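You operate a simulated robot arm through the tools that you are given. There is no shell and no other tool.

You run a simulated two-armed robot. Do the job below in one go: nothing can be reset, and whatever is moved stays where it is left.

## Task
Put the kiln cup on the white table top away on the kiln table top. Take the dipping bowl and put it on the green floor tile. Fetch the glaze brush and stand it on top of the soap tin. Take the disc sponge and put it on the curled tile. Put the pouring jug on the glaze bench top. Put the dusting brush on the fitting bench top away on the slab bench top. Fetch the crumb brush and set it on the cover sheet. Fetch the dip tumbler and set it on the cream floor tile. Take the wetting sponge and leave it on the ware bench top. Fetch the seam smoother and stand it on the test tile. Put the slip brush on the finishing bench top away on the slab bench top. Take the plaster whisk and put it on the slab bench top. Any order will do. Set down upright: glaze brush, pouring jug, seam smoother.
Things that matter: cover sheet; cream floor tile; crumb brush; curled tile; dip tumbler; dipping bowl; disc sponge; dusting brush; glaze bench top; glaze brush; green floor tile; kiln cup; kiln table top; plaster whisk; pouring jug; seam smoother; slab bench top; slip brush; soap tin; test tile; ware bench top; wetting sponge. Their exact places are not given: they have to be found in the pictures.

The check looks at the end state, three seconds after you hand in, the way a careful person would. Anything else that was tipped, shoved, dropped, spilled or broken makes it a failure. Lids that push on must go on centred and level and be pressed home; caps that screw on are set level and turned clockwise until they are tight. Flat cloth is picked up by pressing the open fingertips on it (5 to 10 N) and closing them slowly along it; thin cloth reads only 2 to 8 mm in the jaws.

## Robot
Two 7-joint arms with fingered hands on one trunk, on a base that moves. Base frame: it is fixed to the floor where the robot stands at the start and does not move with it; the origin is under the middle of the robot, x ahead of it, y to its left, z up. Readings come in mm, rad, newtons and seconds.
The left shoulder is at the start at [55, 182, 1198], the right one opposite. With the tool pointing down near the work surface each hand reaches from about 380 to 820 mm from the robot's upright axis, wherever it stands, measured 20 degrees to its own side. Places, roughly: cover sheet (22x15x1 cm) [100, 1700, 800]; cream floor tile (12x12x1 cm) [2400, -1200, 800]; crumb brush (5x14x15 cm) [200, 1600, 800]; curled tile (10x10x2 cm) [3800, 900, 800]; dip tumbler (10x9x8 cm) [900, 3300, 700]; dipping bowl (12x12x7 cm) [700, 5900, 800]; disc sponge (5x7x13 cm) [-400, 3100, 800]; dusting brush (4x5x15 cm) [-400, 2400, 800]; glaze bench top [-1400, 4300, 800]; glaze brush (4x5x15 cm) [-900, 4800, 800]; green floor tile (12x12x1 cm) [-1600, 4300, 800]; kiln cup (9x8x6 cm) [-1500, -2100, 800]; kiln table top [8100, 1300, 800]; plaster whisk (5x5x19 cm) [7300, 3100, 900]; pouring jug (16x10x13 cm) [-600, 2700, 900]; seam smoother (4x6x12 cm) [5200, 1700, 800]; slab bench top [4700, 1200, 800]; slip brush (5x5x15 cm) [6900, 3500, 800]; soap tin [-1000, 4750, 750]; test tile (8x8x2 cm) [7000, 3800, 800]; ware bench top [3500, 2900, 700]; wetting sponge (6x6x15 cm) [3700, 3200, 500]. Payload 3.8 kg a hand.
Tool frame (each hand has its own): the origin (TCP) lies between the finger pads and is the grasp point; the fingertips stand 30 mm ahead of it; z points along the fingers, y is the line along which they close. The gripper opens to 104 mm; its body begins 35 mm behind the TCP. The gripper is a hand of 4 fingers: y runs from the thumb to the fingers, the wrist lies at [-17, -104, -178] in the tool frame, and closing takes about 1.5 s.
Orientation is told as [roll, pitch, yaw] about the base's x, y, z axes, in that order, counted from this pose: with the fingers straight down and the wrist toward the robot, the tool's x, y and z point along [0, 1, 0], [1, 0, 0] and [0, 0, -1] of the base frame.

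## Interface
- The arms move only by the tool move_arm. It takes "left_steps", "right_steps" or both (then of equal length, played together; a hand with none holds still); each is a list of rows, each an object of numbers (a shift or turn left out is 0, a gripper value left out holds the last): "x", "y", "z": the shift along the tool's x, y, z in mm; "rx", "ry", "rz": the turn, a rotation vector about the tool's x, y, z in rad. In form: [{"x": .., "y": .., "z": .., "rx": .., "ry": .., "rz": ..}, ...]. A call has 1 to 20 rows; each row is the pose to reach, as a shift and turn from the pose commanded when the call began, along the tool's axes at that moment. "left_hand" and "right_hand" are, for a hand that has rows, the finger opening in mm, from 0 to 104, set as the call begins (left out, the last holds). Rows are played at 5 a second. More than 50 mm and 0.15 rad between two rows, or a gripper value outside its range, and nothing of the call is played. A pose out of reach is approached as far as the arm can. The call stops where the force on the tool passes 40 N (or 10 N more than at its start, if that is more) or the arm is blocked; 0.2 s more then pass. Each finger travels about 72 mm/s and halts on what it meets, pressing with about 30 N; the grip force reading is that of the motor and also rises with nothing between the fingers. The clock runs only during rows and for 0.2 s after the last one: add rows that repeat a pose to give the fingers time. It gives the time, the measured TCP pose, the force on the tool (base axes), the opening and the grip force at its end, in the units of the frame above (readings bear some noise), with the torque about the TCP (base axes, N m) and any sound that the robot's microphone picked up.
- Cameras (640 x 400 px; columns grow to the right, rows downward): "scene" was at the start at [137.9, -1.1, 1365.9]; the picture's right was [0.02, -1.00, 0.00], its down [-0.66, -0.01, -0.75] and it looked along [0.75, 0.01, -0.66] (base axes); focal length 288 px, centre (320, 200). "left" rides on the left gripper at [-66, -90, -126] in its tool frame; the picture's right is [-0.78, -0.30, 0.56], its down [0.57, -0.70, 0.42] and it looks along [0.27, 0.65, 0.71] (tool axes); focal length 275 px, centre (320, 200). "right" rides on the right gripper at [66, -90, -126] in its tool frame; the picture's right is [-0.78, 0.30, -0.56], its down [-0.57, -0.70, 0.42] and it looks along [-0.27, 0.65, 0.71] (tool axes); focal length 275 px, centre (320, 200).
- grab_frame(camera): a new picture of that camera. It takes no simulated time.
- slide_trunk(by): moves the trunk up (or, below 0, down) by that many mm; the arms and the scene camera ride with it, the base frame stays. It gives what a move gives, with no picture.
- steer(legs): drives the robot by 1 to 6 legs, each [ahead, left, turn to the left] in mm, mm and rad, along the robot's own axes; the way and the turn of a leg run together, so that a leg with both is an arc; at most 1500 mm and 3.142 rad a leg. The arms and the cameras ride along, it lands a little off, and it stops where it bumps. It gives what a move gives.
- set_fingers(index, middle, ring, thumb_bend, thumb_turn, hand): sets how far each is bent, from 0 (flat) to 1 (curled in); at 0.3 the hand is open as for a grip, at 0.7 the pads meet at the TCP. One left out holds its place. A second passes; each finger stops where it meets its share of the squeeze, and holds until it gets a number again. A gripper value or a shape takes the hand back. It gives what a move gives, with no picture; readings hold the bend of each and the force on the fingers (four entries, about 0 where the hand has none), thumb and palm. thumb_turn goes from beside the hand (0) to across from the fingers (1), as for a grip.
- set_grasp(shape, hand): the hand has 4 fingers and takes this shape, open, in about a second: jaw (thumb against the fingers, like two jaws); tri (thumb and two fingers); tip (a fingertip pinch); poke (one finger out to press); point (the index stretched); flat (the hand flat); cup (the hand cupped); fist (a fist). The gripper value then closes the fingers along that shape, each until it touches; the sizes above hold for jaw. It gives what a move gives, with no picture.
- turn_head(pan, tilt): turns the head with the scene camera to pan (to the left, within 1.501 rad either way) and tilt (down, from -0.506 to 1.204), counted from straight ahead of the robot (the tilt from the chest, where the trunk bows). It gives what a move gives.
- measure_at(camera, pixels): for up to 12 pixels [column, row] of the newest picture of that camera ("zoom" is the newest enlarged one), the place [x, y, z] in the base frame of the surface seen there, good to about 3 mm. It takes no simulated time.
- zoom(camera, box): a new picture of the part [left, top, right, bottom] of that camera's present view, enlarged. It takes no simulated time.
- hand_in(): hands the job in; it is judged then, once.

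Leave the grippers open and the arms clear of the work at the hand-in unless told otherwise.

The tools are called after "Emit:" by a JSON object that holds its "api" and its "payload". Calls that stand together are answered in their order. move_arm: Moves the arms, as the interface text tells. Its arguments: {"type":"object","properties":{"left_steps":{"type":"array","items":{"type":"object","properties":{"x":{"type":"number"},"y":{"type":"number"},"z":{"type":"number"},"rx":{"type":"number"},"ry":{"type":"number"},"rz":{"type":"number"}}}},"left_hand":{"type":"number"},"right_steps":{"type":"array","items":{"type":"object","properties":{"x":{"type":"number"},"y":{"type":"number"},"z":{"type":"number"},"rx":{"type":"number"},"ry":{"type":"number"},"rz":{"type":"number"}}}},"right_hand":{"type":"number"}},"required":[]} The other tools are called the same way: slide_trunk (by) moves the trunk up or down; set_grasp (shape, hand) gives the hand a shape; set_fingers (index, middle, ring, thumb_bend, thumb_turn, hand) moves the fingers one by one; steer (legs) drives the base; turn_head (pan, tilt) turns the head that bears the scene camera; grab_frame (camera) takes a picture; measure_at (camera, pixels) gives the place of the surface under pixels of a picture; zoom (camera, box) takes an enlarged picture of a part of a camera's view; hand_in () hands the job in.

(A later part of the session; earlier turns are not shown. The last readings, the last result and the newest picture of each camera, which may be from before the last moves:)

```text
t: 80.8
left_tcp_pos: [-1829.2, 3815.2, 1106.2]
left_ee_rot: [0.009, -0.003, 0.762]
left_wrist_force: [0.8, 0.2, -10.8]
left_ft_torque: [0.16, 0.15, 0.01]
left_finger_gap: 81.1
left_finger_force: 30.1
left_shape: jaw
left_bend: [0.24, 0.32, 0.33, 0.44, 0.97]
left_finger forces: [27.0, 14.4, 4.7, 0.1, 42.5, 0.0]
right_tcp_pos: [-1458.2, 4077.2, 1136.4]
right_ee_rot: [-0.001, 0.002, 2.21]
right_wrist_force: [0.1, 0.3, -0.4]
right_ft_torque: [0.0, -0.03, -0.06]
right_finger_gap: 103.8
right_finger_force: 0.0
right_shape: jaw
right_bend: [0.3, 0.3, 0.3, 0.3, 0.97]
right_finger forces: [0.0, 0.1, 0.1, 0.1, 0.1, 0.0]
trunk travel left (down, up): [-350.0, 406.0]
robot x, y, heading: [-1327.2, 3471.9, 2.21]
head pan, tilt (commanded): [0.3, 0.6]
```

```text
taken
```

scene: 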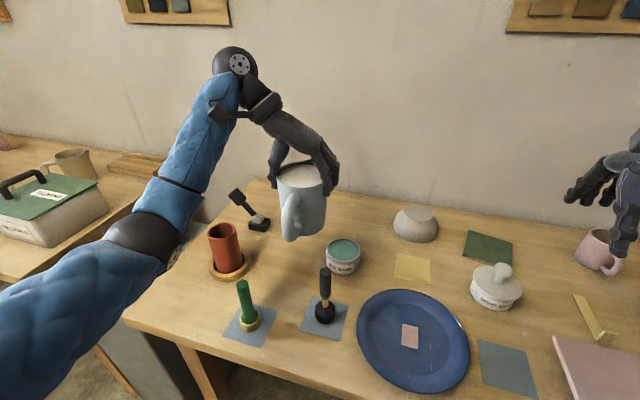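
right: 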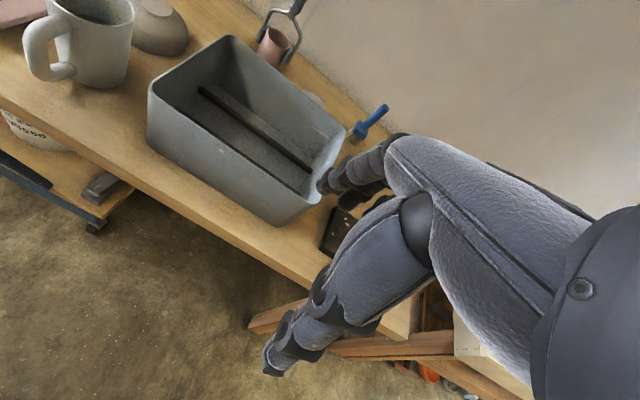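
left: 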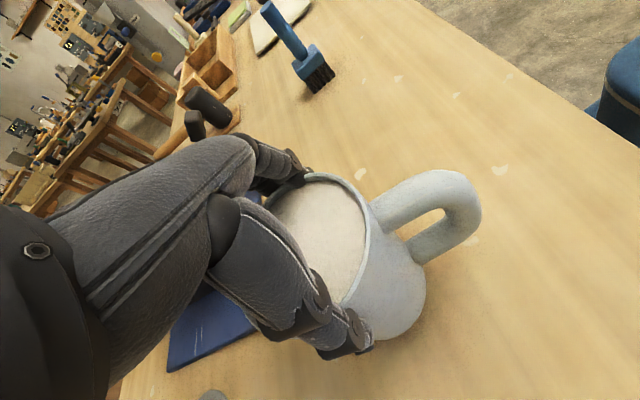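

Measuring tin, stamp and vase around the intended spot.

Emit:
{"api": "measure_at", "payload": {"camera": "scene", "pixels": [[343, 248], [328, 262], [358, 262], [258, 226], [270, 225], [226, 232], [245, 265], [300, 255], [335, 225], [380, 215], [395, 230], [285, 250]]}}

```text
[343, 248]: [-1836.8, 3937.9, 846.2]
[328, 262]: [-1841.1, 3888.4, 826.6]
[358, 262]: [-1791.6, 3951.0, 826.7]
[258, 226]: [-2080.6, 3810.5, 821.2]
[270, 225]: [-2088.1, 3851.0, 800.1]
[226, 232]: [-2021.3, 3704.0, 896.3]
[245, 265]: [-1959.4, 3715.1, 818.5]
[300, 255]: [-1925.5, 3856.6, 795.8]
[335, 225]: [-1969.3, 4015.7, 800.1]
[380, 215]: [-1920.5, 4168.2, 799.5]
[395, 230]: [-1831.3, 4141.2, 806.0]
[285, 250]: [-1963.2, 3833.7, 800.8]
```

Chosen spot: (-1971,3911), clear of tin, stamp and vase. Moving the jug over it at height, then down to just above the surface.

Emit:
{"api": "move_arm", "payload": {"left_steps": [{"x": 42, "y": -9}, {"x": 84, "y": -18}, {"x": 126, "y": -27}, {"x": 167, "y": -37}, {"x": 167, "y": -37, "z": 40}, {"x": 167, "y": -37, "z": 80}, {"x": 167, "y": -37, "z": 120}, {"x": 167, "y": -37, "z": 160}, {"x": 167, "y": -37, "z": 180}]}}

Emit:
{"api": "grab_frame", "payload": {"camera": "scene"}}

Emit:
{"api": "grab_frame", "payload": {"camera": "left"}}

```text
t: 82.8
left_tcp_pos: [-1929.1, 3850.4, 984.4]
left_ee_rot: [0.009, -0.004, 0.763]
left_wrist_force: [0.4, -1.3, -11.2]
left_ft_torque: [0.12, 0.1, -0.01]
left_finger_gap: 81.4
left_finger_force: 30.0
left_shape: jaw
left_bend: [0.25, 0.33, 0.33, 0.45, 0.97]
left_finger forces: [27.4, 16.1, 4.7, 0.0, 41.6, 0.0]
left hand out of reach, approached as far as the arm can: row 3, 4, 5, 6, 7, 8, 9
right_tcp_pos: [-1457.2, 4078.9, 1136.6]
right_ee_rot: [-0.001, 0.001, 2.211]
right_wrist_force: [0.5, 0.5, 0.8]
right_ft_torque: [0.01, 0.01, -0.01]
right_finger_gap: 103.7
right_finger_force: 0.2
right_shape: jaw
right_bend: [0.3, 0.3, 0.3, 0.3, 0.97]
right_finger forces: [0.1, 0.1, 0.1, 0.1, 0.1, 0.0]
trunk travel left (down, up): [-350.0, 406.0]
robot x, y, heading: [-1325.0, 3467.4, 2.212]
head pan, tilt (commanded): [0.3, 0.6]
```

```text
taken
```

scene: 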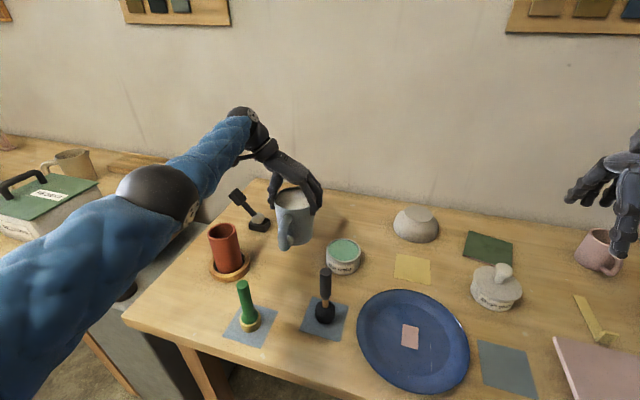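

```text
taken
```

left: 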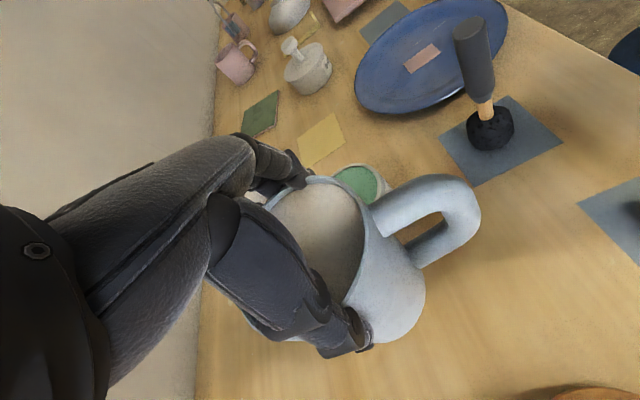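

The sideways wrist runs out of reach at (-1929,3850). That location (≈290 mm deep) is still clear of the tin (fingers pass above it) and the stamp, so I'll aim for (-1933,3839). First a safe re-command to learn which pose counts as commanded.

Emit:
{"api": "move_arm", "payload": {"left_steps": [{"x": -39, "y": -11, "z": -16}, {"x": -78, "y": -22, "z": -33}]}}

```text
t: 83.4
left_tcp_pos: [-1888.6, 3779.5, 1016.6]
left_ee_rot: [0.009, -0.004, 0.766]
left_wrist_force: [1.0, -0.7, -10.6]
left_ft_torque: [0.18, 0.18, 0.05]
left_finger_gap: 81.2
left_finger_force: 30.2
left_shape: jaw
left_bend: [0.25, 0.33, 0.33, 0.45, 0.97]
left_finger forces: [26.8, 16.4, 4.7, 0.0, 40.7, 0.0]
right_tcp_pos: [-1454.6, 4076.6, 1137.4]
right_ee_rot: [0.002, -0.002, 2.208]
right_wrist_force: [0.4, -0.4, 0.5]
right_ft_torque: [-0.04, 0.02, -0.01]
right_finger_gap: 103.5
right_finger_force: 0.1
right_shape: jaw
right_bend: [0.3, 0.3, 0.3, 0.3, 0.97]
right_finger forces: [0.1, 0.0, 0.0, 0.0, 0.0, 0.0]
trunk travel left (down, up): [-350.0, 406.0]
robot x, y, heading: [-1327.5, 3470.6, 2.208]
head pan, tilt (commanded): [0.3, 0.6]
```

The approached pose becomes the new commanded one – good. Moving the base 50 mm closer for margin.

Emit:
{"api": "steer", "payload": {"legs": [[50, 0, 0]]}}

```text
t: 84.3
left_tcp_pos: [-1920.9, 3821.8, 1014.4]
left_ee_rot: [0.004, -0.005, 0.764]
left_wrist_force: [-0.5, -0.2, -12.0]
left_ft_torque: [0.18, 0.15, 0.0]
left_finger_gap: 81.2
left_finger_force: 29.8
left_shape: jaw
left_bend: [0.25, 0.33, 0.33, 0.45, 0.97]
left_finger forces: [26.9, 16.7, 4.8, 0.0, 40.6, 0.0]
right_tcp_pos: [-1488.8, 4118.8, 1136.7]
right_ee_rot: [0.001, 0.005, 2.21]
right_wrist_force: [-0.4, 0.6, -0.1]
right_ft_torque: [-0.02, 0.0, 0.01]
right_finger_gap: 103.7
right_finger_force: 0.1
right_shape: jaw
right_bend: [0.3, 0.3, 0.3, 0.3, 0.97]
right_finger forces: [0.0, 0.0, 0.1, 0.1, 0.0, 0.0]
trunk travel left (down, up): [-350.0, 406.0]
robot x, y, heading: [-1359.8, 3510.4, 2.205]
head pan, tilt (commanded): [0.3, 0.6]
```

Emit:
{"api": "move_arm", "payload": {"left_steps": [{"x": 28, "y": 4}, {"x": 55, "y": 7}, {"x": 55, "y": 7, "z": 30}, {"x": 55, "y": 7, "z": 60}, {"x": 55, "y": 7, "z": 84}]}}

Emit:
{"api": "grab_frame", "payload": {"camera": "left"}}

Emit:
{"api": "grab_frame", "payload": {"camera": "scene"}}

```text
t: 85.5
left_tcp_pos: [-1953.8, 3866.5, 931.0]
left_ee_rot: [0.008, -0.003, 0.764]
left_wrist_force: [0.1, 0.9, -11.4]
left_ft_torque: [0.14, 0.08, 0.01]
left_finger_gap: 81.2
left_finger_force: 29.7
left_shape: jaw
left_bend: [0.25, 0.33, 0.33, 0.45, 0.97]
left_finger forces: [26.3, 16.7, 4.5, 0.0, 40.1, 0.0]
right_tcp_pos: [-1488.7, 4116.8, 1137.0]
right_ee_rot: [0.001, 0.003, 2.21]
right_wrist_force: [0.2, -0.6, 0.3]
right_ft_torque: [-0.04, 0.02, 0.0]
right_finger_gap: 103.7
right_finger_force: 0.1
right_shape: jaw
right_bend: [0.3, 0.3, 0.3, 0.3, 0.97]
right_finger forces: [0.0, 0.0, 0.0, 0.0, 0.0, 0.1]
trunk travel left (down, up): [-350.0, 406.0]
robot x, y, heading: [-1358.1, 3510.2, 2.211]
head pan, tilt (commanded): [0.3, 0.6]
```

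```text
taken
```

left: 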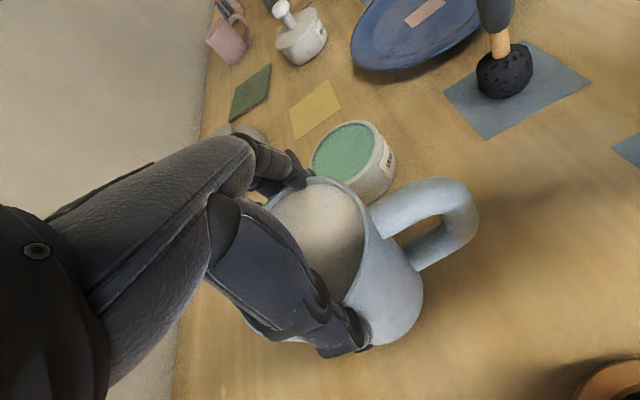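

```text
taken
```

scene: 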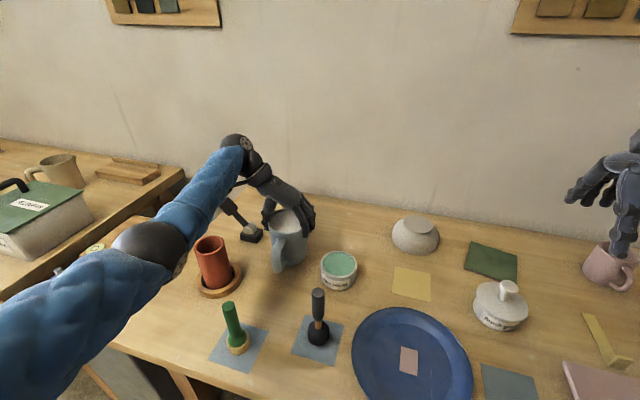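

The jug has ~50 mm clearance to the tin. Lowering gently to contact.

Emit:
{"api": "move_arm", "payload": {"left_steps": [{"z": 6}, {"z": 12}, {"z": 14}, {"z": 16}, {"z": 17}, {"z": 17}]}}

```text
t: 86.9
left_tcp_pos: [-1952.9, 3866.1, 916.1]
left_ee_rot: [0.012, -0.002, 0.765]
left_wrist_force: [-2.6, -0.7, 0.3]
left_ft_torque: [0.17, 0.09, 0.03]
left_finger_gap: 81.2
left_finger_force: 30.6
left_shape: jaw
left_bend: [0.25, 0.33, 0.33, 0.45, 0.97]
left_finger forces: [24.7, 16.1, 4.3, 0.0, 41.1, 0.0]
right_tcp_pos: [-1487.1, 4116.1, 1138.4]
right_ee_rot: [0.0, 0.0, 2.212]
right_wrist_force: [-0.6, -1.1, -0.1]
right_ft_torque: [0.0, -0.01, -0.05]
right_finger_gap: 103.9
right_finger_force: 0.1
right_shape: jaw
right_bend: [0.3, 0.3, 0.3, 0.3, 0.97]
right_finger forces: [0.0, 0.0, 0.0, 0.0, 0.0, 0.0]
trunk travel left (down, up): [-350.0, 406.0]
robot x, y, heading: [-1357.7, 3512.3, 2.213]
head pan, tilt (commanded): [0.3, 0.6]
```

The weight is now on the bench (force went from -11 to 0 N). Opening wide and rising straight up.

Emit:
{"api": "set_fingers", "payload": {"hand": "left", "index": 0.2, "middle": 0.2, "ring": 0.2, "thumb_bend": 0.2}}

Emit:
{"api": "move_arm", "payload": {"left_steps": [{"z": -10}, {"z": -25}, {"z": -50}, {"z": -90}, {"z": -130}, {"z": -160}]}}

Emit:
{"api": "grab_frame", "payload": {"camera": "scene"}}

Emit:
{"api": "grab_frame", "payload": {"camera": "left"}}

```text
t: 87.9
left_tcp_pos: [-1952.1, 3865.7, 914.6]
left_ee_rot: [0.008, -0.004, 0.762]
left_wrist_force: [0.0, -0.2, 0.0]
left_ft_torque: [-0.01, -0.01, 0.0]
left_finger_gap: 126.2
left_finger_force: 0.1
left_shape: fingers
left_bend: [0.2, 0.2, 0.2, 0.2, 1.0]
left_finger forces: [0.0, 0.0, 0.0, 0.1, 0.0, 0.0]
right_tcp_pos: [-1486.8, 4117.7, 1136.8]
right_ee_rot: [0.0, -0.001, 2.21]
right_wrist_force: [0.9, -1.5, 0.1]
right_ft_torque: [0.01, 0.01, -0.03]
right_finger_gap: 103.9
right_finger_force: 0.0
right_shape: jaw
right_bend: [0.3, 0.3, 0.3, 0.3, 0.97]
right_finger forces: [0.0, 0.1, 0.1, 0.0, 0.1, 0.0]
trunk travel left (down, up): [-350.0, 406.0]
robot x, y, heading: [-1358.0, 3506.8, 2.207]
head pan, tilt (commanded): [0.3, 0.6]
```

```text
t: 89.3
left_tcp_pos: [-1950.9, 3862.3, 1075.2]
left_ee_rot: [0.008, -0.004, 0.764]
left_wrist_force: [0.8, 0.2, -0.3]
left_ft_torque: [-0.03, 0.01, 0.02]
left_finger_gap: 126.1
left_finger_force: 0.2
left_shape: fingers
left_bend: [0.2, 0.2, 0.2, 0.2, 1.0]
left_finger forces: [0.0, 0.0, 0.0, 0.0, 0.0, 0.0]
right_tcp_pos: [-1487.2, 4116.0, 1136.6]
right_ee_rot: [0.0, 0.002, 2.21]
right_wrist_force: [0.2, -0.3, 0.0]
right_ft_torque: [0.0, 0.01, 0.03]
right_finger_gap: 103.7
right_finger_force: 0.1
right_shape: jaw
right_bend: [0.3, 0.3, 0.3, 0.3, 0.97]
right_finger forces: [0.0, 0.0, 0.1, 0.1, 0.0, 0.0]
trunk travel left (down, up): [-350.0, 406.0]
robot x, y, heading: [-1357.1, 3507.9, 2.206]
head pan, tilt (commanded): [0.3, 0.6]
```

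```text
taken
```

scene: 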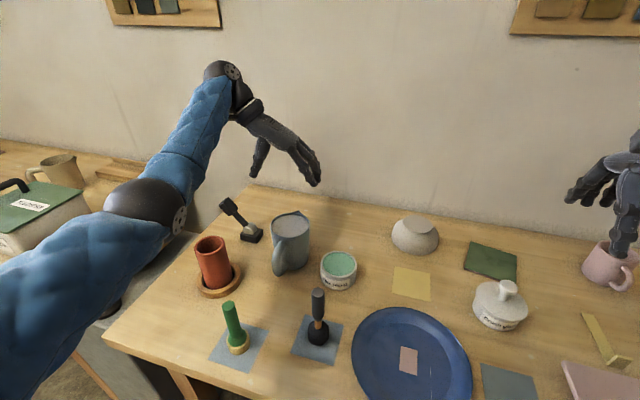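

```text
taken
```

left: 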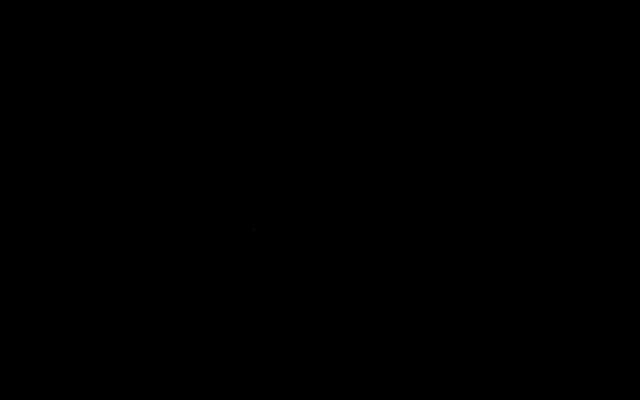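

The jug stands upright on the glaze bench (the wrist camera is just blocked by my own arm). Returning the left hand to its neutral pose.

Emit:
{"api": "move_arm", "payload": {"left_steps": [{"x": -9, "y": 1, "z": -3, "rz": -0.144}, {"x": -18, "y": 2, "z": -6, "rz": -0.288}, {"x": -28, "y": 4, "z": -9, "rz": -0.432}, {"x": -37, "y": 5, "z": -12, "rz": -0.576}, {"x": -46, "y": 6, "z": -15, "rz": -0.72}, {"x": -55, "y": 7, "z": -18, "rz": -0.864}, {"x": -64, "y": 8, "z": -20, "rz": -1.008}, {"x": -74, "y": 10, "z": -22, "rz": -1.152}, {"x": -83, "y": 11, "z": -25, "rz": -1.296}, {"x": -92, "y": 12, "z": -25, "rz": -1.442}], "left_hand": 104}}

Emit:
{"api": "grab_frame", "payload": {"camera": "scene"}}

```text
t: 91.5
left_tcp_pos: [-1878.6, 3806.1, 1099.0]
left_ee_rot: [-0.001, -0.009, 2.207]
left_wrist_force: [-0.4, -1.2, -0.5]
left_ft_torque: [-0.03, 0.01, -0.02]
left_finger_gap: 103.7
left_finger_force: 0.1
left_shape: jaw
left_bend: [0.3, 0.3, 0.3, 0.3, 0.97]
left_finger forces: [0.0, 0.1, 0.0, 0.0, 0.1, 0.0]
right_tcp_pos: [-1487.9, 4117.8, 1137.9]
right_ee_rot: [0.0, -0.001, 2.207]
right_wrist_force: [-0.6, -0.1, -0.2]
right_ft_torque: [-0.01, -0.01, -0.01]
right_finger_gap: 103.6
right_finger_force: 0.0
right_shape: jaw
right_bend: [0.3, 0.3, 0.3, 0.3, 0.97]
right_finger forces: [0.0, 0.0, 0.1, 0.0, 0.0, 0.0]
trunk travel left (down, up): [-350.0, 406.0]
robot x, y, heading: [-1356.4, 3512.0, 2.214]
head pan, tilt (commanded): [0.3, 0.6]
```

```text
taken
```

scene: 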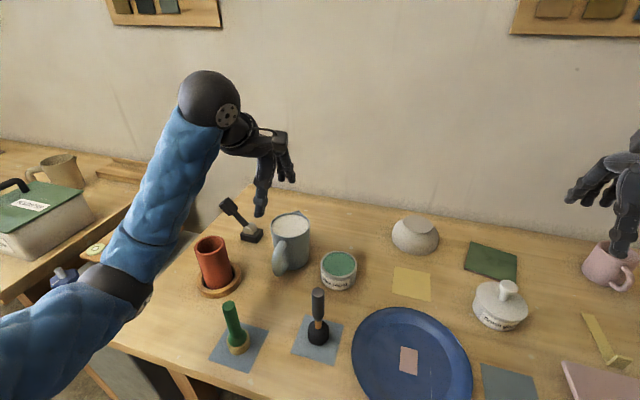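

Measuring the green tile for later, then backing a little and moving right toward the glaze brush.

Emit:
{"api": "measure_at", "payload": {"camera": "scene", "pixels": [[466, 264], [470, 244], [515, 256], [515, 278], [491, 261], [502, 285], [480, 296], [600, 270], [415, 240]]}}

Emit:
{"api": "steer", "payload": {"legs": [[-130, 0, 0], [0, -1000, 0]]}}

Emit:
{"api": "turn_head", "payload": {"pan": -0.1, "tilt": 0.55}}

Emit:
{"api": "grab_frame", "payload": {"camera": "scene"}}

Emit:
{"api": "grab_frame", "payload": {"camera": "left"}}

```text
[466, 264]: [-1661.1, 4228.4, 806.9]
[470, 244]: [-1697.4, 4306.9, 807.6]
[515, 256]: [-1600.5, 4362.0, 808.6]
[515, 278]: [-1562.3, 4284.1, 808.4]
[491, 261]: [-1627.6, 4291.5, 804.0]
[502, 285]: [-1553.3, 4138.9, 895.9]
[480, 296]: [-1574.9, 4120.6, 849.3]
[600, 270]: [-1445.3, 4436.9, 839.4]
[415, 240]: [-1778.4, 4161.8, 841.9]
```

```text
t: 97.6
left_tcp_pos: [-991.7, 4304.6, 1099.4]
left_ee_rot: [-0.002, -0.008, 2.211]
left_wrist_force: [-0.3, 0.4, -0.6]
left_ft_torque: [0.01, 0.03, 0.01]
left_finger_gap: 104.0
left_finger_force: 0.0
left_shape: jaw
left_bend: [0.3, 0.3, 0.3, 0.3, 0.97]
left_finger forces: [0.0, 0.0, 0.0, 0.0, 0.1, 0.0]
right_tcp_pos: [-600.4, 4615.5, 1136.4]
right_ee_rot: [0.001, 0.0, 2.215]
right_wrist_force: [0.4, -0.6, 1.2]
right_ft_torque: [0.01, 0.03, 0.01]
right_finger_gap: 103.4
right_finger_force: 0.0
right_shape: jaw
right_bend: [0.3, 0.3, 0.3, 0.3, 0.97]
right_finger forces: [0.0, 0.1, 0.0, 0.0, 0.0, 0.1]
trunk travel left (down, up): [-350.0, 406.0]
robot x, y, heading: [-470.0, 4010.2, 2.218]
head pan, tilt (commanded): [0.3, 0.6]
```

```text
t: 98.5
left_tcp_pos: [-991.0, 4302.8, 1099.4]
left_ee_rot: [-0.002, -0.007, 2.213]
left_wrist_force: [0.4, -0.1, 0.0]
left_ft_torque: [0.0, 0.0, -0.01]
left_finger_gap: 103.9
left_finger_force: 0.0
left_shape: jaw
left_bend: [0.3, 0.3, 0.3, 0.3, 0.97]
left_finger forces: [0.0, 0.0, 0.0, 0.1, 0.0, 0.1]
right_tcp_pos: [-601.8, 4617.3, 1136.8]
right_ee_rot: [0.001, 0.0, 2.214]
right_wrist_force: [0.1, -0.2, 1.5]
right_ft_torque: [-0.01, 0.0, -0.01]
right_finger_gap: 103.5
right_finger_force: 0.1
right_shape: jaw
right_bend: [0.3, 0.3, 0.3, 0.3, 0.97]
right_finger forces: [0.0, 0.0, 0.0, 0.0, 0.0, 0.0]
trunk travel left (down, up): [-350.0, 406.0]
robot x, y, heading: [-466.6, 4010.4, 2.214]
head pan, tilt (commanded): [-0.099, 0.55]
```

```text
taken
```

scene: 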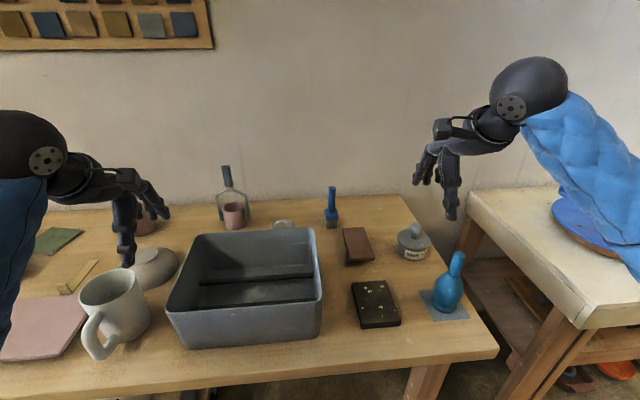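

```text
taken
```

left: 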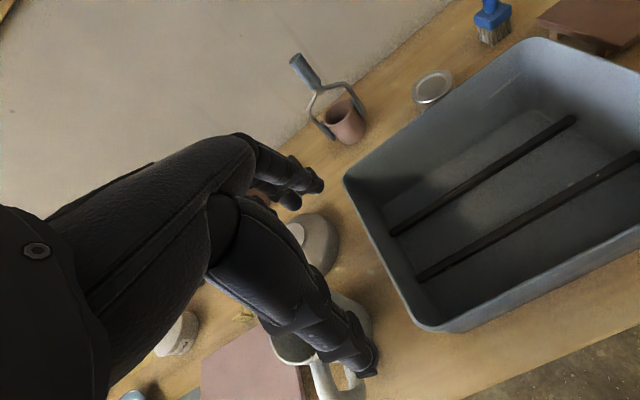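

The glaze brush (331,205) and the soap tin (283,224, just behind the bin) are visible. Zooming and measuring.

Emit:
{"api": "zoom", "payload": {"camera": "scene", "box": [240, 170, 440, 300]}}

Emit:
{"api": "measure_at", "payload": {"camera": "zoom", "pixels": [[292, 62], [292, 100], [278, 140], [308, 140], [292, 175], [135, 178], [115, 178], [150, 178], [135, 170], [135, 190], [250, 190], [370, 200]]}}

Emit:
{"api": "zoom", "payload": {"camera": "left", "box": [380, 0, 560, 130]}}

Emit:
{"api": "measure_at", "payload": {"camera": "left", "pixels": [[432, 88], [415, 96], [450, 80], [430, 76], [434, 100], [491, 38], [490, 18]]}}

```text
3.08 times, centred on (340, 235) of scene
```

zoom: 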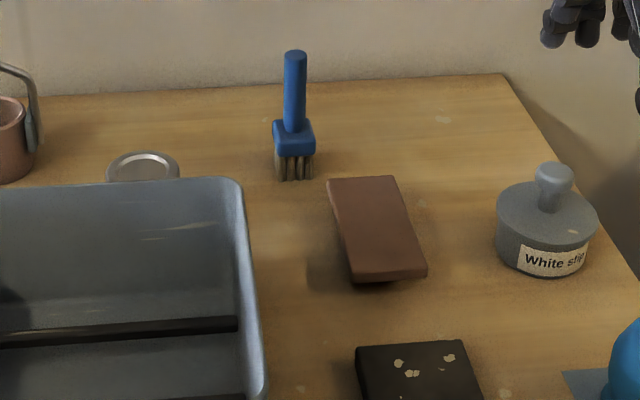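

```text
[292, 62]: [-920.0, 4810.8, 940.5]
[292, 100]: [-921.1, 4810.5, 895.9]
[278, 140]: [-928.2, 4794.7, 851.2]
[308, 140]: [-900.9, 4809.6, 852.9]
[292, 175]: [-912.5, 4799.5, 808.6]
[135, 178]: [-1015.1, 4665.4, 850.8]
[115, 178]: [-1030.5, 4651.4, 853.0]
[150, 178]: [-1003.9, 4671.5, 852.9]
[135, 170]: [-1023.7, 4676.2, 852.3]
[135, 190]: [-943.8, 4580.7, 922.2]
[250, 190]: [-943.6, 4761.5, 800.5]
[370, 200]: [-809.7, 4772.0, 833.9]
```

```text
3.08 times, centred on (470, 65) of left
```

zoom: 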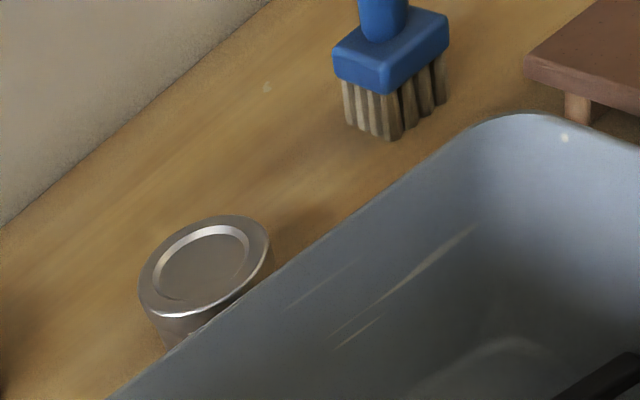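

```text
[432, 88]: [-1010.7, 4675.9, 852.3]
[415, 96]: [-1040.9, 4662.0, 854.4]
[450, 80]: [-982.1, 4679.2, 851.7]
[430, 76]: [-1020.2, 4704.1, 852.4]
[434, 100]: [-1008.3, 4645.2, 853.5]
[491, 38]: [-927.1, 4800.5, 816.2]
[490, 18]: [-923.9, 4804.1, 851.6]
```

Soap tin: centre ≈(-1011,4675), top z≈853, ~66 mm across. Glaze brush: centre ≈(-924,4818), handle top z≈947. I'll move 150 left and 155 ahead so the right hand can do both.

Emit:
{"api": "steer", "payload": {"legs": [[0, 150, 0], [155, 0, 0]]}}

Emit:
{"api": "turn_head", "payload": {"pan": -0.25, "tilt": 0.65}}

Emit:
{"api": "grab_frame", "payload": {"camera": "scene"}}

Emit:
{"api": "grab_frame", "payload": {"camera": "right"}}

```text
t: 100.9
left_tcp_pos: [-1207.4, 4338.5, 1097.8]
left_ee_rot: [0.0, -0.01, 2.211]
left_wrist_force: [0.4, 0.1, -0.4]
left_ft_torque: [-0.01, -0.04, -0.03]
left_finger_gap: 103.9
left_finger_force: 0.1
left_shape: jaw
left_bend: [0.3, 0.3, 0.3, 0.3, 0.97]
left_finger forces: [0.0, 0.0, 0.1, 0.0, 0.0, 0.0]
right_tcp_pos: [-816.3, 4653.1, 1135.1]
right_ee_rot: [0.001, 0.001, 2.215]
right_wrist_force: [-2.0, 1.0, -0.2]
right_ft_torque: [-0.05, -0.05, -0.03]
right_finger_gap: 103.7
right_finger_force: 0.1
right_shape: jaw
right_bend: [0.3, 0.3, 0.3, 0.3, 0.97]
right_finger forces: [0.0, 0.0, 0.0, 0.0, 0.0, 0.1]
trunk travel left (down, up): [-350.0, 406.0]
robot x, y, heading: [-682.2, 4045.1, 2.215]
head pan, tilt (commanded): [-0.099, 0.55]
```

```text
t: 101.6
left_tcp_pos: [-1206.0, 4337.0, 1098.5]
left_ee_rot: [-0.002, -0.011, 2.21]
left_wrist_force: [0.1, 0.8, 0.3]
left_ft_torque: [0.04, -0.01, 0.02]
left_finger_gap: 104.1
left_finger_force: 0.1
left_shape: jaw
left_bend: [0.3, 0.3, 0.3, 0.3, 0.97]
left_finger forces: [0.1, 0.0, 0.0, 0.0, 0.0, 0.0]
right_tcp_pos: [-814.6, 4650.9, 1137.2]
right_ee_rot: [0.0, 0.001, 2.216]
right_wrist_force: [0.1, 0.5, 0.6]
right_ft_torque: [0.01, 0.06, -0.02]
right_finger_gap: 103.8
right_finger_force: 0.0
right_shape: jaw
right_bend: [0.3, 0.3, 0.3, 0.3, 0.97]
right_finger forces: [0.0, 0.0, 0.1, 0.0, 0.0, 0.0]
trunk travel left (down, up): [-350.0, 406.0]
robot x, y, heading: [-685.0, 4045.1, 2.213]
head pan, tilt (commanded): [-0.25, 0.649]
```

```text
taken
```

scene: 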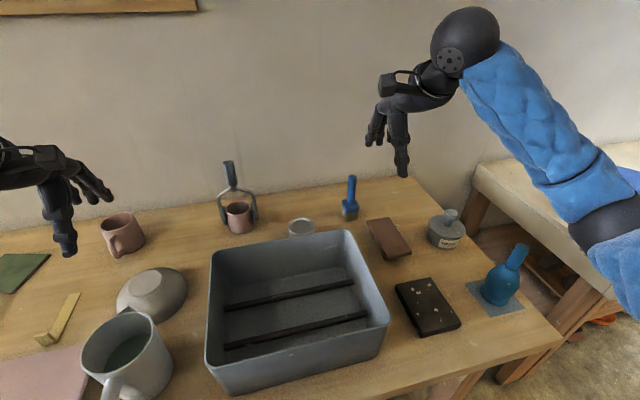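

```text
taken
```

right: 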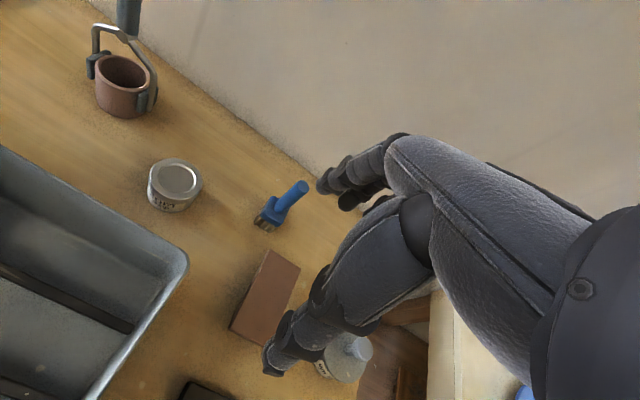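

Both are visible in the right wrist camera: tin at (175,183), brush at (282,205). Measuring finely with zooms.

Emit:
{"api": "zoom", "payload": {"camera": "right", "box": [130, 140, 330, 265]}}

Emit:
{"api": "measure_at", "payload": {"camera": "zoom", "pixels": [[147, 122], [147, 68], [147, 155], [75, 115], [225, 120], [550, 145], [535, 165], [470, 225], [455, 200], [490, 215], [400, 240], [440, 290]]}}

Emit:
{"api": "zoom", "payload": {"camera": "scene", "box": [270, 160, 420, 255]}}

Emit:
{"api": "measure_at", "payload": {"camera": "zoom", "pixels": [[345, 72], [345, 100], [345, 150], [325, 180], [360, 180], [130, 278], [80, 278], [180, 278], [130, 255]]}}

```text
3.20 times, centred on (230, 202) of right
```

zoom: 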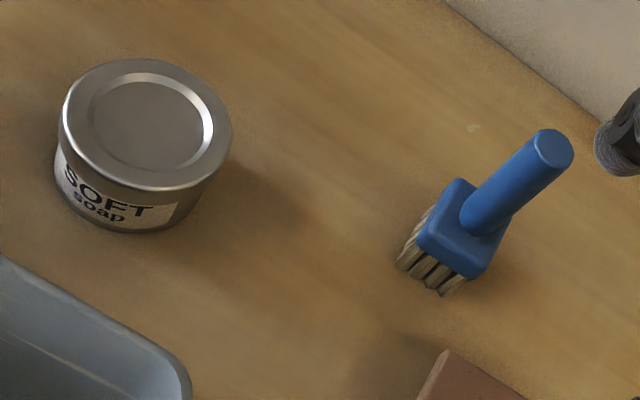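

```text
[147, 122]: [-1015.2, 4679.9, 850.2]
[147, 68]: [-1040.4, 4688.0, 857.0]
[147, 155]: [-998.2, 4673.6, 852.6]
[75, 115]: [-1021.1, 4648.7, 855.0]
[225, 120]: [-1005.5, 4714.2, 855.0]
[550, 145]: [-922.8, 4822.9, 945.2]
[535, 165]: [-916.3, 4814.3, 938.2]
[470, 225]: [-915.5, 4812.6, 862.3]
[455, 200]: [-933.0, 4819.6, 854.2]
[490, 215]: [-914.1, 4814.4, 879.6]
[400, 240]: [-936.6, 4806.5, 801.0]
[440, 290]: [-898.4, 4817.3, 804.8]
```

```text
4.21 times, centred on (345, 208) of scene
```

zoom: 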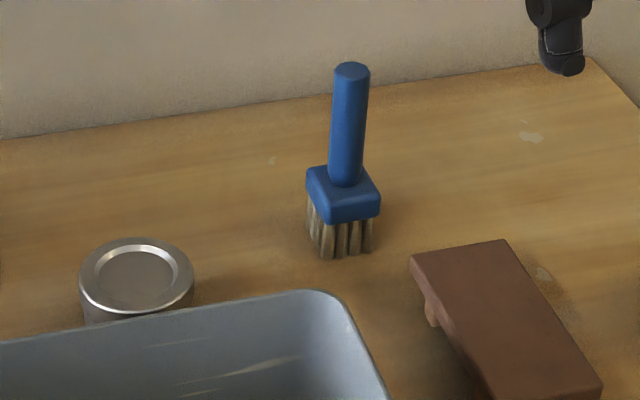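

```text
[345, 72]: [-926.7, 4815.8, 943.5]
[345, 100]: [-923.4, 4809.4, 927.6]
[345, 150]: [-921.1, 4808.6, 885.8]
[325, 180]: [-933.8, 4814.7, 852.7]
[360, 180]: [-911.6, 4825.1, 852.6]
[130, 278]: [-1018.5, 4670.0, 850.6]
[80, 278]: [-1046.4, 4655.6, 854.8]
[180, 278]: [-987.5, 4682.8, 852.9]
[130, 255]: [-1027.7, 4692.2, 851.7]
```

Tin centre ≈(-1016,4680), rim z≈855; brush centre ≈(-924,4820), handle top ≈946. Moving the right hand above the brush, at tip height ≈990.

Emit:
{"api": "move_arm", "payload": {"right_steps": [{"x": -4, "y": 45}, {"x": -8, "y": 90}, {"x": -11, "y": 135}, {"x": -14, "y": 180}, {"x": -14, "y": 200}, {"x": -14, "y": 200, "z": 45}, {"x": -14, "y": 200, "z": 90}, {"x": -14, "y": 200, "z": 117}], "right_hand": 104}}

Emit:
{"api": "grab_frame", "payload": {"camera": "right"}}

Emit:
{"api": "grab_frame", "payload": {"camera": "scene"}}

```text
t: 103.4
left_tcp_pos: [-1205.9, 4338.0, 1099.0]
left_ee_rot: [-0.002, -0.009, 2.211]
left_wrist_force: [0.4, 0.1, -0.2]
left_ft_torque: [-0.04, 0.0, 0.0]
left_finger_gap: 104.5
left_finger_force: 0.0
left_shape: jaw
left_bend: [0.3, 0.3, 0.3, 0.3, 0.97]
left_finger forces: [0.0, 0.1, 0.0, 0.0, 0.1, 0.0]
right_tcp_pos: [-922.7, 4821.3, 1019.2]
right_ee_rot: [0.0, 0.0, 2.215]
right_wrist_force: [-0.6, 1.0, -0.5]
right_ft_torque: [-0.01, 0.0, -0.01]
right_finger_gap: 103.7
right_finger_force: 0.0
right_shape: jaw
right_bend: [0.3, 0.3, 0.3, 0.3, 0.97]
right_finger forces: [0.1, 0.0, 0.1, 0.0, 0.0, 0.0]
trunk travel left (down, up): [-350.0, 406.0]
robot x, y, heading: [-683.1, 4043.1, 2.213]
head pan, tilt (commanded): [-0.25, 0.649]
```

```text
taken
```

right: 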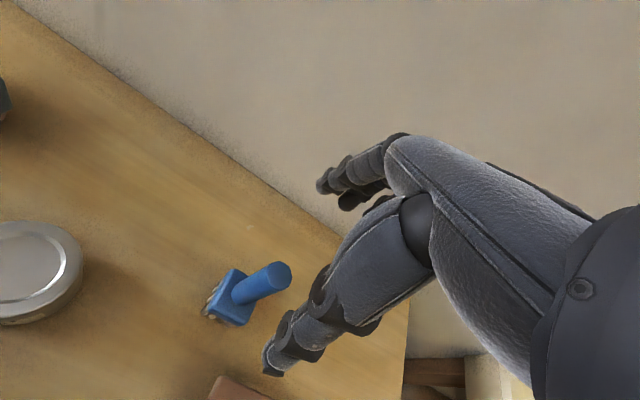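

```text
taken
```

scene: 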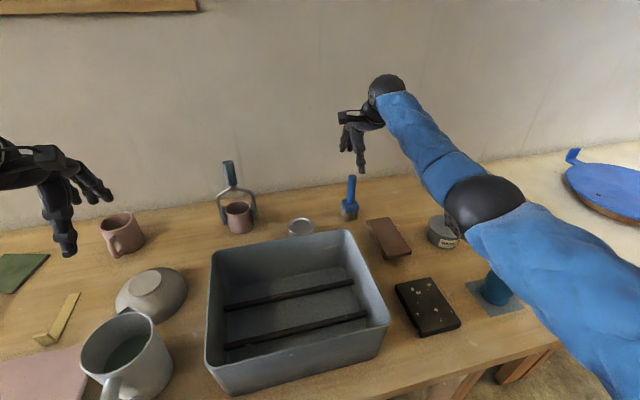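

The right elbow hangs near the "White slip" jar; checking its height, and the handle position in the wrist view.

Emit:
{"api": "measure_at", "payload": {"camera": "scene", "pixels": [[485, 205], [470, 225], [440, 165], [445, 215], [450, 240]]}}

Emit:
{"api": "measure_at", "payload": {"camera": "right", "pixels": [[279, 275], [270, 283], [240, 295]]}}

```text
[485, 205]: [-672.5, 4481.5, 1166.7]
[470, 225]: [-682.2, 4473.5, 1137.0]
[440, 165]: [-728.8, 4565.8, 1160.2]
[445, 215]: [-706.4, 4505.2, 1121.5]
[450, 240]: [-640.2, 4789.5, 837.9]
```

```text
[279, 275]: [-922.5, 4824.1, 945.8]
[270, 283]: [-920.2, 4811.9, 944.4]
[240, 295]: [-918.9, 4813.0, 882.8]
```

The handle top (279,275) matches the point directly under the grasp centre (278,273). Descending 104 mm and closing.

Emit:
{"api": "move_arm", "payload": {"right_steps": [{"z": 40}, {"z": 80}, {"z": 104}]}}

Emit:
{"api": "move_arm", "payload": {"right_steps": [{}, {}, {}, {}, {}, {}, {}, {}, {}], "right_hand": 0}}

Emit:
{"api": "move_arm", "payload": {"right_steps": [{"z": -30}, {"z": -65}, {"z": -100}]}}

Emit:
{"api": "grab_frame", "payload": {"camera": "right"}}

Emit:
{"api": "grab_frame", "payload": {"camera": "scene"}}

```text
t: 104.2
left_tcp_pos: [-1206.5, 4338.4, 1098.0]
left_ee_rot: [-0.002, -0.008, 2.212]
left_wrist_force: [0.1, -0.5, 0.4]
left_ft_torque: [0.0, -0.01, -0.03]
left_finger_gap: 103.9
left_finger_force: 0.1
left_shape: jaw
left_bend: [0.3, 0.3, 0.3, 0.3, 0.97]
left_finger forces: [0.0, 0.0, 0.0, 0.0, 0.1, 0.1]
right_tcp_pos: [-923.7, 4818.7, 915.4]
right_ee_rot: [0.001, 0.0, 2.217]
right_wrist_force: [-0.4, 0.3, 0.6]
right_ft_torque: [0.02, 0.0, 0.0]
right_finger_gap: 104.0
right_finger_force: 0.1
right_shape: jaw
right_bend: [0.3, 0.3, 0.3, 0.3, 0.97]
right_finger forces: [0.0, 0.1, 0.1, 0.1, 0.1, 0.0]
trunk travel left (down, up): [-350.0, 406.0]
robot x, y, heading: [-679.2, 4043.7, 2.215]
head pan, tilt (commanded): [-0.25, 0.649]
```

```text
t: 106.2
left_tcp_pos: [-1205.6, 4337.5, 1098.5]
left_ee_rot: [-0.002, -0.009, 2.212]
left_wrist_force: [0.8, -0.5, 0.2]
left_ft_torque: [-0.02, -0.01, 0.03]
left_finger_gap: 104.0
left_finger_force: 0.1
left_shape: jaw
left_bend: [0.3, 0.3, 0.3, 0.3, 0.97]
left_finger forces: [0.1, 0.0, 0.0, 0.0, 0.1, 0.1]
right_tcp_pos: [-923.7, 4819.6, 915.2]
right_ee_rot: [-0.001, 0.001, 2.216]
right_wrist_force: [-0.2, 1.1, 0.1]
right_ft_torque: [0.04, 0.0, 0.02]
right_finger_gap: 15.8
right_finger_force: 30.3
right_shape: jaw
right_bend: [0.72, 0.59, 0.68, 0.75, 1.0]
right_finger forces: [13.6, 11.4, 0.1, 0.0, 24.2, 0.0]
trunk travel left (down, up): [-350.0, 406.0]
robot x, y, heading: [-680.9, 4046.3, 2.213]
head pan, tilt (commanded): [-0.25, 0.649]
```

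```text
t: 107.0
left_tcp_pos: [-1205.4, 4336.9, 1098.8]
left_ee_rot: [-0.001, -0.01, 2.212]
left_wrist_force: [0.2, -0.3, -0.4]
left_ft_torque: [0.01, 0.03, 0.01]
left_finger_gap: 103.8
left_finger_force: 0.1
left_shape: jaw
left_bend: [0.3, 0.3, 0.3, 0.3, 0.97]
left_finger forces: [0.0, 0.0, 0.0, 0.0, 0.0, 0.0]
right_tcp_pos: [-923.4, 4818.6, 1017.6]
right_ee_rot: [-0.001, 0.0, 2.215]
right_wrist_force: [-0.2, -0.8, -1.0]
right_ft_torque: [-0.01, 0.0, 0.01]
right_finger_gap: 15.5
right_finger_force: 29.4
right_shape: jaw
right_bend: [0.72, 0.59, 0.68, 0.75, 1.0]
right_finger forces: [13.7, 11.5, 0.0, 0.0, 24.1, 0.0]
trunk travel left (down, up): [-350.0, 406.0]
robot x, y, heading: [-682.9, 4041.0, 2.21]
head pan, tilt (commanded): [-0.25, 0.649]
```

```text
taken
```

right: 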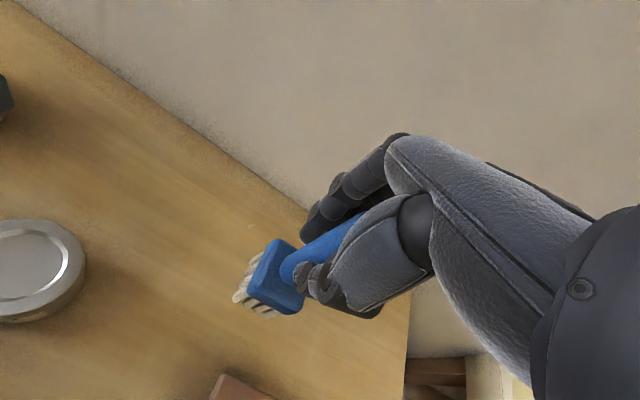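

```text
taken
```

scene: 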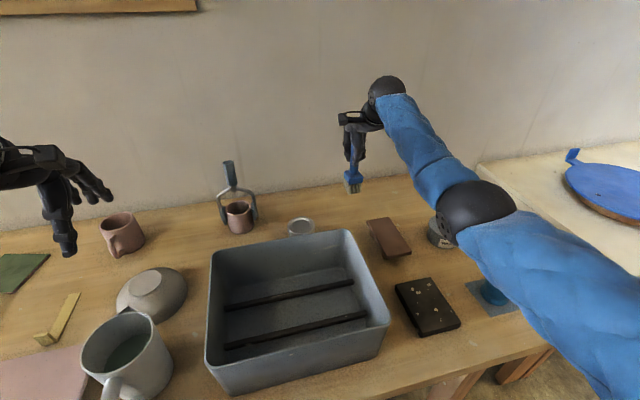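

Brush is held. Moving it 157 mm left and 55 mm back over the tin, hovering ~15 mm above.

Emit:
{"api": "move_arm", "payload": {"right_steps": [{"x": 40, "y": -14}, {"x": 80, "y": -28}, {"x": 120, "y": -42}, {"x": 157, "y": -55}, {"x": 157, "y": -55, "z": 20}, {"x": 157, "y": -55, "z": 30}]}}

Emit:
{"api": "grab_frame", "payload": {"camera": "right"}}

Emit:
{"api": "zoom", "payload": {"camera": "scene", "box": [230, 130, 380, 255]}}

Emit:
{"api": "grab_frame", "payload": {"camera": "left"}}

```text
t: 108.4
left_tcp_pos: [-1206.2, 4338.0, 1099.7]
left_ee_rot: [-0.002, -0.008, 2.211]
left_wrist_force: [-0.6, -0.4, -0.7]
left_ft_torque: [0.01, -0.01, 0.0]
left_finger_gap: 103.9
left_finger_force: 0.0
left_shape: jaw
left_bend: [0.3, 0.3, 0.3, 0.3, 0.97]
left_finger forces: [0.0, 0.0, 0.0, 0.0, 0.1, 0.1]
right_tcp_pos: [-1016.2, 4681.3, 987.1]
right_ee_rot: [0.002, 0.0, 2.214]
right_wrist_force: [0.1, 0.2, -1.9]
right_ft_torque: [0.01, 0.04, 0.01]
right_finger_gap: 15.3
right_finger_force: 29.5
right_shape: jaw
right_bend: [0.72, 0.59, 0.68, 0.75, 1.0]
right_finger forces: [13.9, 11.9, 0.1, 0.0, 24.0, 0.0]
trunk travel left (down, up): [-350.0, 406.0]
robot x, y, heading: [-682.2, 4043.9, 2.215]
head pan, tilt (commanded): [-0.25, 0.649]
```

```text
taken
```

right: 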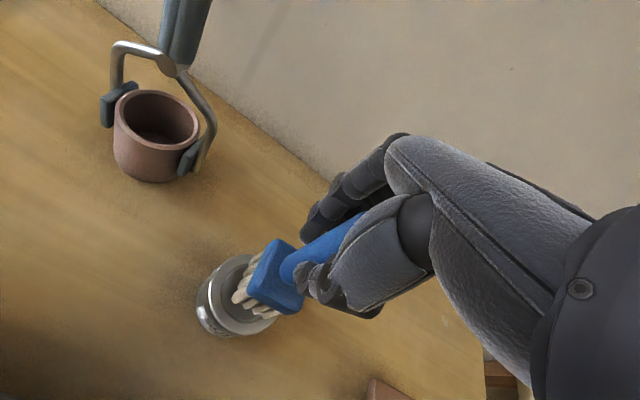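

```text
3.20 times, centred on (305, 192) of scene
```

zoom: 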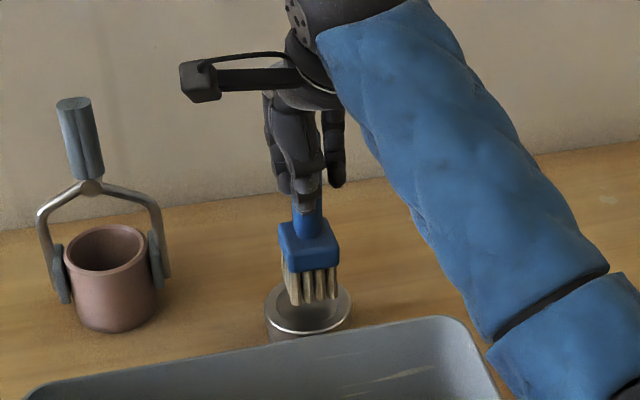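

```text
taken
```

left: 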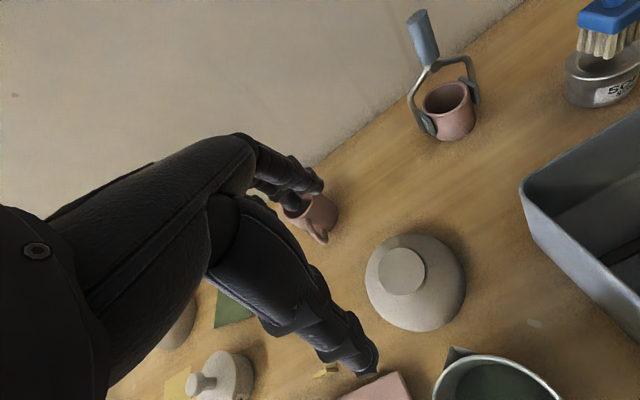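

Emit:
{"api": "zoom", "payload": {"camera": "right", "box": [170, 220, 330, 350]}}

Emit:
{"api": "measure_at", "payload": {"camera": "zoom", "pixels": [[150, 240], [175, 170], [230, 150], [275, 140], [155, 300], [200, 360], [260, 410], [330, 400], [260, 290], [300, 385]]}}

```text
3.08 times, centred on (250, 285) of right
```

zoom: 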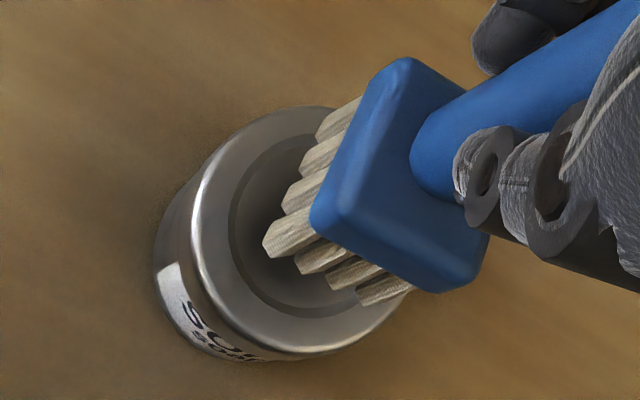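

```text
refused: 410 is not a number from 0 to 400
```

Emit:
{"api": "measure_at", "payload": {"camera": "zoom", "pixels": [[198, 240], [215, 180], [255, 130], [310, 112], [205, 290], [245, 330], [300, 345], [360, 330], [395, 305], [270, 250], [385, 290], [310, 120]]}}

```text
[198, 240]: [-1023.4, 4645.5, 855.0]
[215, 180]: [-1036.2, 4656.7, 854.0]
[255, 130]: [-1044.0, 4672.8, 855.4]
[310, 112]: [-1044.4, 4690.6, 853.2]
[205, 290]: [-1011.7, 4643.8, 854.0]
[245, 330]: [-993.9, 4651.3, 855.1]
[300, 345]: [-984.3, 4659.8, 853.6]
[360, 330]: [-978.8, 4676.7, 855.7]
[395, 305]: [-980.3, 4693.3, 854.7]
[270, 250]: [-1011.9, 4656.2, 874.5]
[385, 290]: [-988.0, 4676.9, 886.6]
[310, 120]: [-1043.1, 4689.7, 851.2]
```

Fitted rim circle: centre ≈(-1012,4679.5), r≈34. The brush is ~4 mm off; correcting and lowering slowly.

Emit:
{"api": "move_arm", "payload": {"right_steps": [{"x": -1.6, "y": -3.7}, {"x": -1.6, "y": -3.7, "z": 6}, {"x": -1.6, "y": -3.7, "z": 11}, {"x": -1.6, "y": -3.7, "z": 14}, {"x": -1.6, "y": -3.7, "z": 16}, {"x": -1.6, "y": -3.7, "z": 16}]}}

Emit:
{"api": "zoom", "payload": {"camera": "right", "box": [170, 220, 330, 350]}}

```text
t: 109.8
left_tcp_pos: [-1206.0, 4336.7, 1098.5]
left_ee_rot: [-0.001, -0.009, 2.212]
left_wrist_force: [0.1, -0.2, -0.7]
left_ft_torque: [0.0, 0.0, 0.01]
left_finger_gap: 104.0
left_finger_force: 0.1
left_shape: jaw
left_bend: [0.3, 0.3, 0.3, 0.3, 0.97]
left_finger forces: [0.1, 0.0, 0.1, 0.0, 0.0, 0.0]
right_tcp_pos: [-1012.7, 4678.8, 970.6]
right_ee_rot: [0.0, -0.001, 2.215]
right_wrist_force: [-0.7, -1.8, 3.1]
right_ft_torque: [0.05, 0.02, 0.02]
right_finger_gap: 15.5
right_finger_force: 30.0
right_shape: jaw
right_bend: [0.72, 0.59, 0.68, 0.75, 1.0]
right_finger forces: [14.4, 12.1, 0.0, 0.1, 25.4, 0.0]
trunk travel left (down, up): [-350.0, 406.0]
robot x, y, heading: [-679.9, 4048.2, 2.209]
head pan, tilt (commanded): [-0.25, 0.649]
```

```text
3.08 times, centred on (250, 285) of right
```

zoom: 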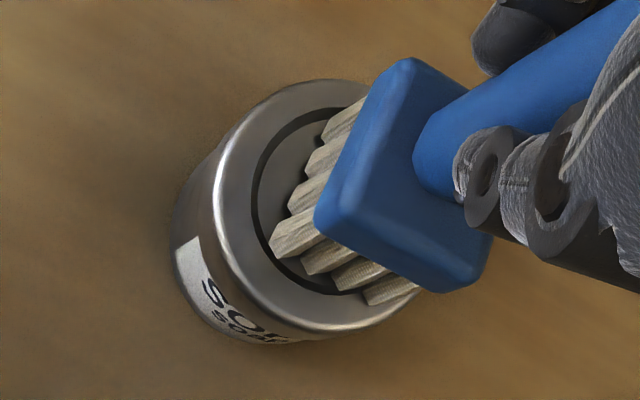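

Light contact (3 N). Checking that the bristle corners lie within the lid before releasing.

Emit:
{"api": "measure_at", "payload": {"camera": "zoom", "pixels": [[275, 252], [410, 288], [372, 300], [220, 220], [260, 120], [340, 325], [345, 120], [330, 82], [480, 270], [405, 65], [318, 222]]}}

Emit:
{"api": "zoom", "payload": {"camera": "scene", "box": [250, 160, 370, 255]}}

```text
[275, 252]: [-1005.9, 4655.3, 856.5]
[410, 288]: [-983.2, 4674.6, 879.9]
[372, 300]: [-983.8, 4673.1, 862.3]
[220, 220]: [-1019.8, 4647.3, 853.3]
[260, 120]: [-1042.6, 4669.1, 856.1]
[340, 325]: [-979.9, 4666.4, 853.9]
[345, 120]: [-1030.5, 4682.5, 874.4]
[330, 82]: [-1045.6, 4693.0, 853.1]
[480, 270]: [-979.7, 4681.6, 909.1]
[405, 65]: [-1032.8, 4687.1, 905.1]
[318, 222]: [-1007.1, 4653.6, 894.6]
```

```text
4.21 times, centred on (310, 208) of scene
```

zoom: 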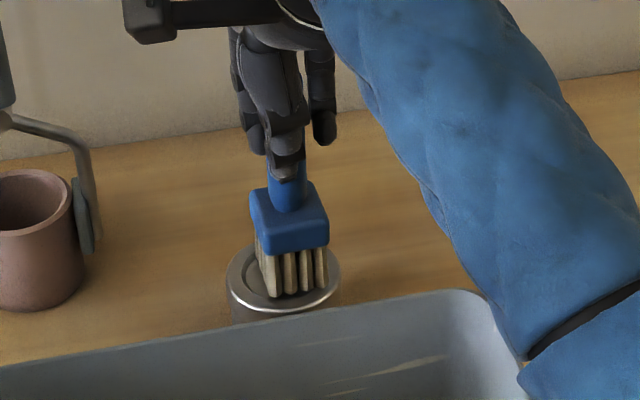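

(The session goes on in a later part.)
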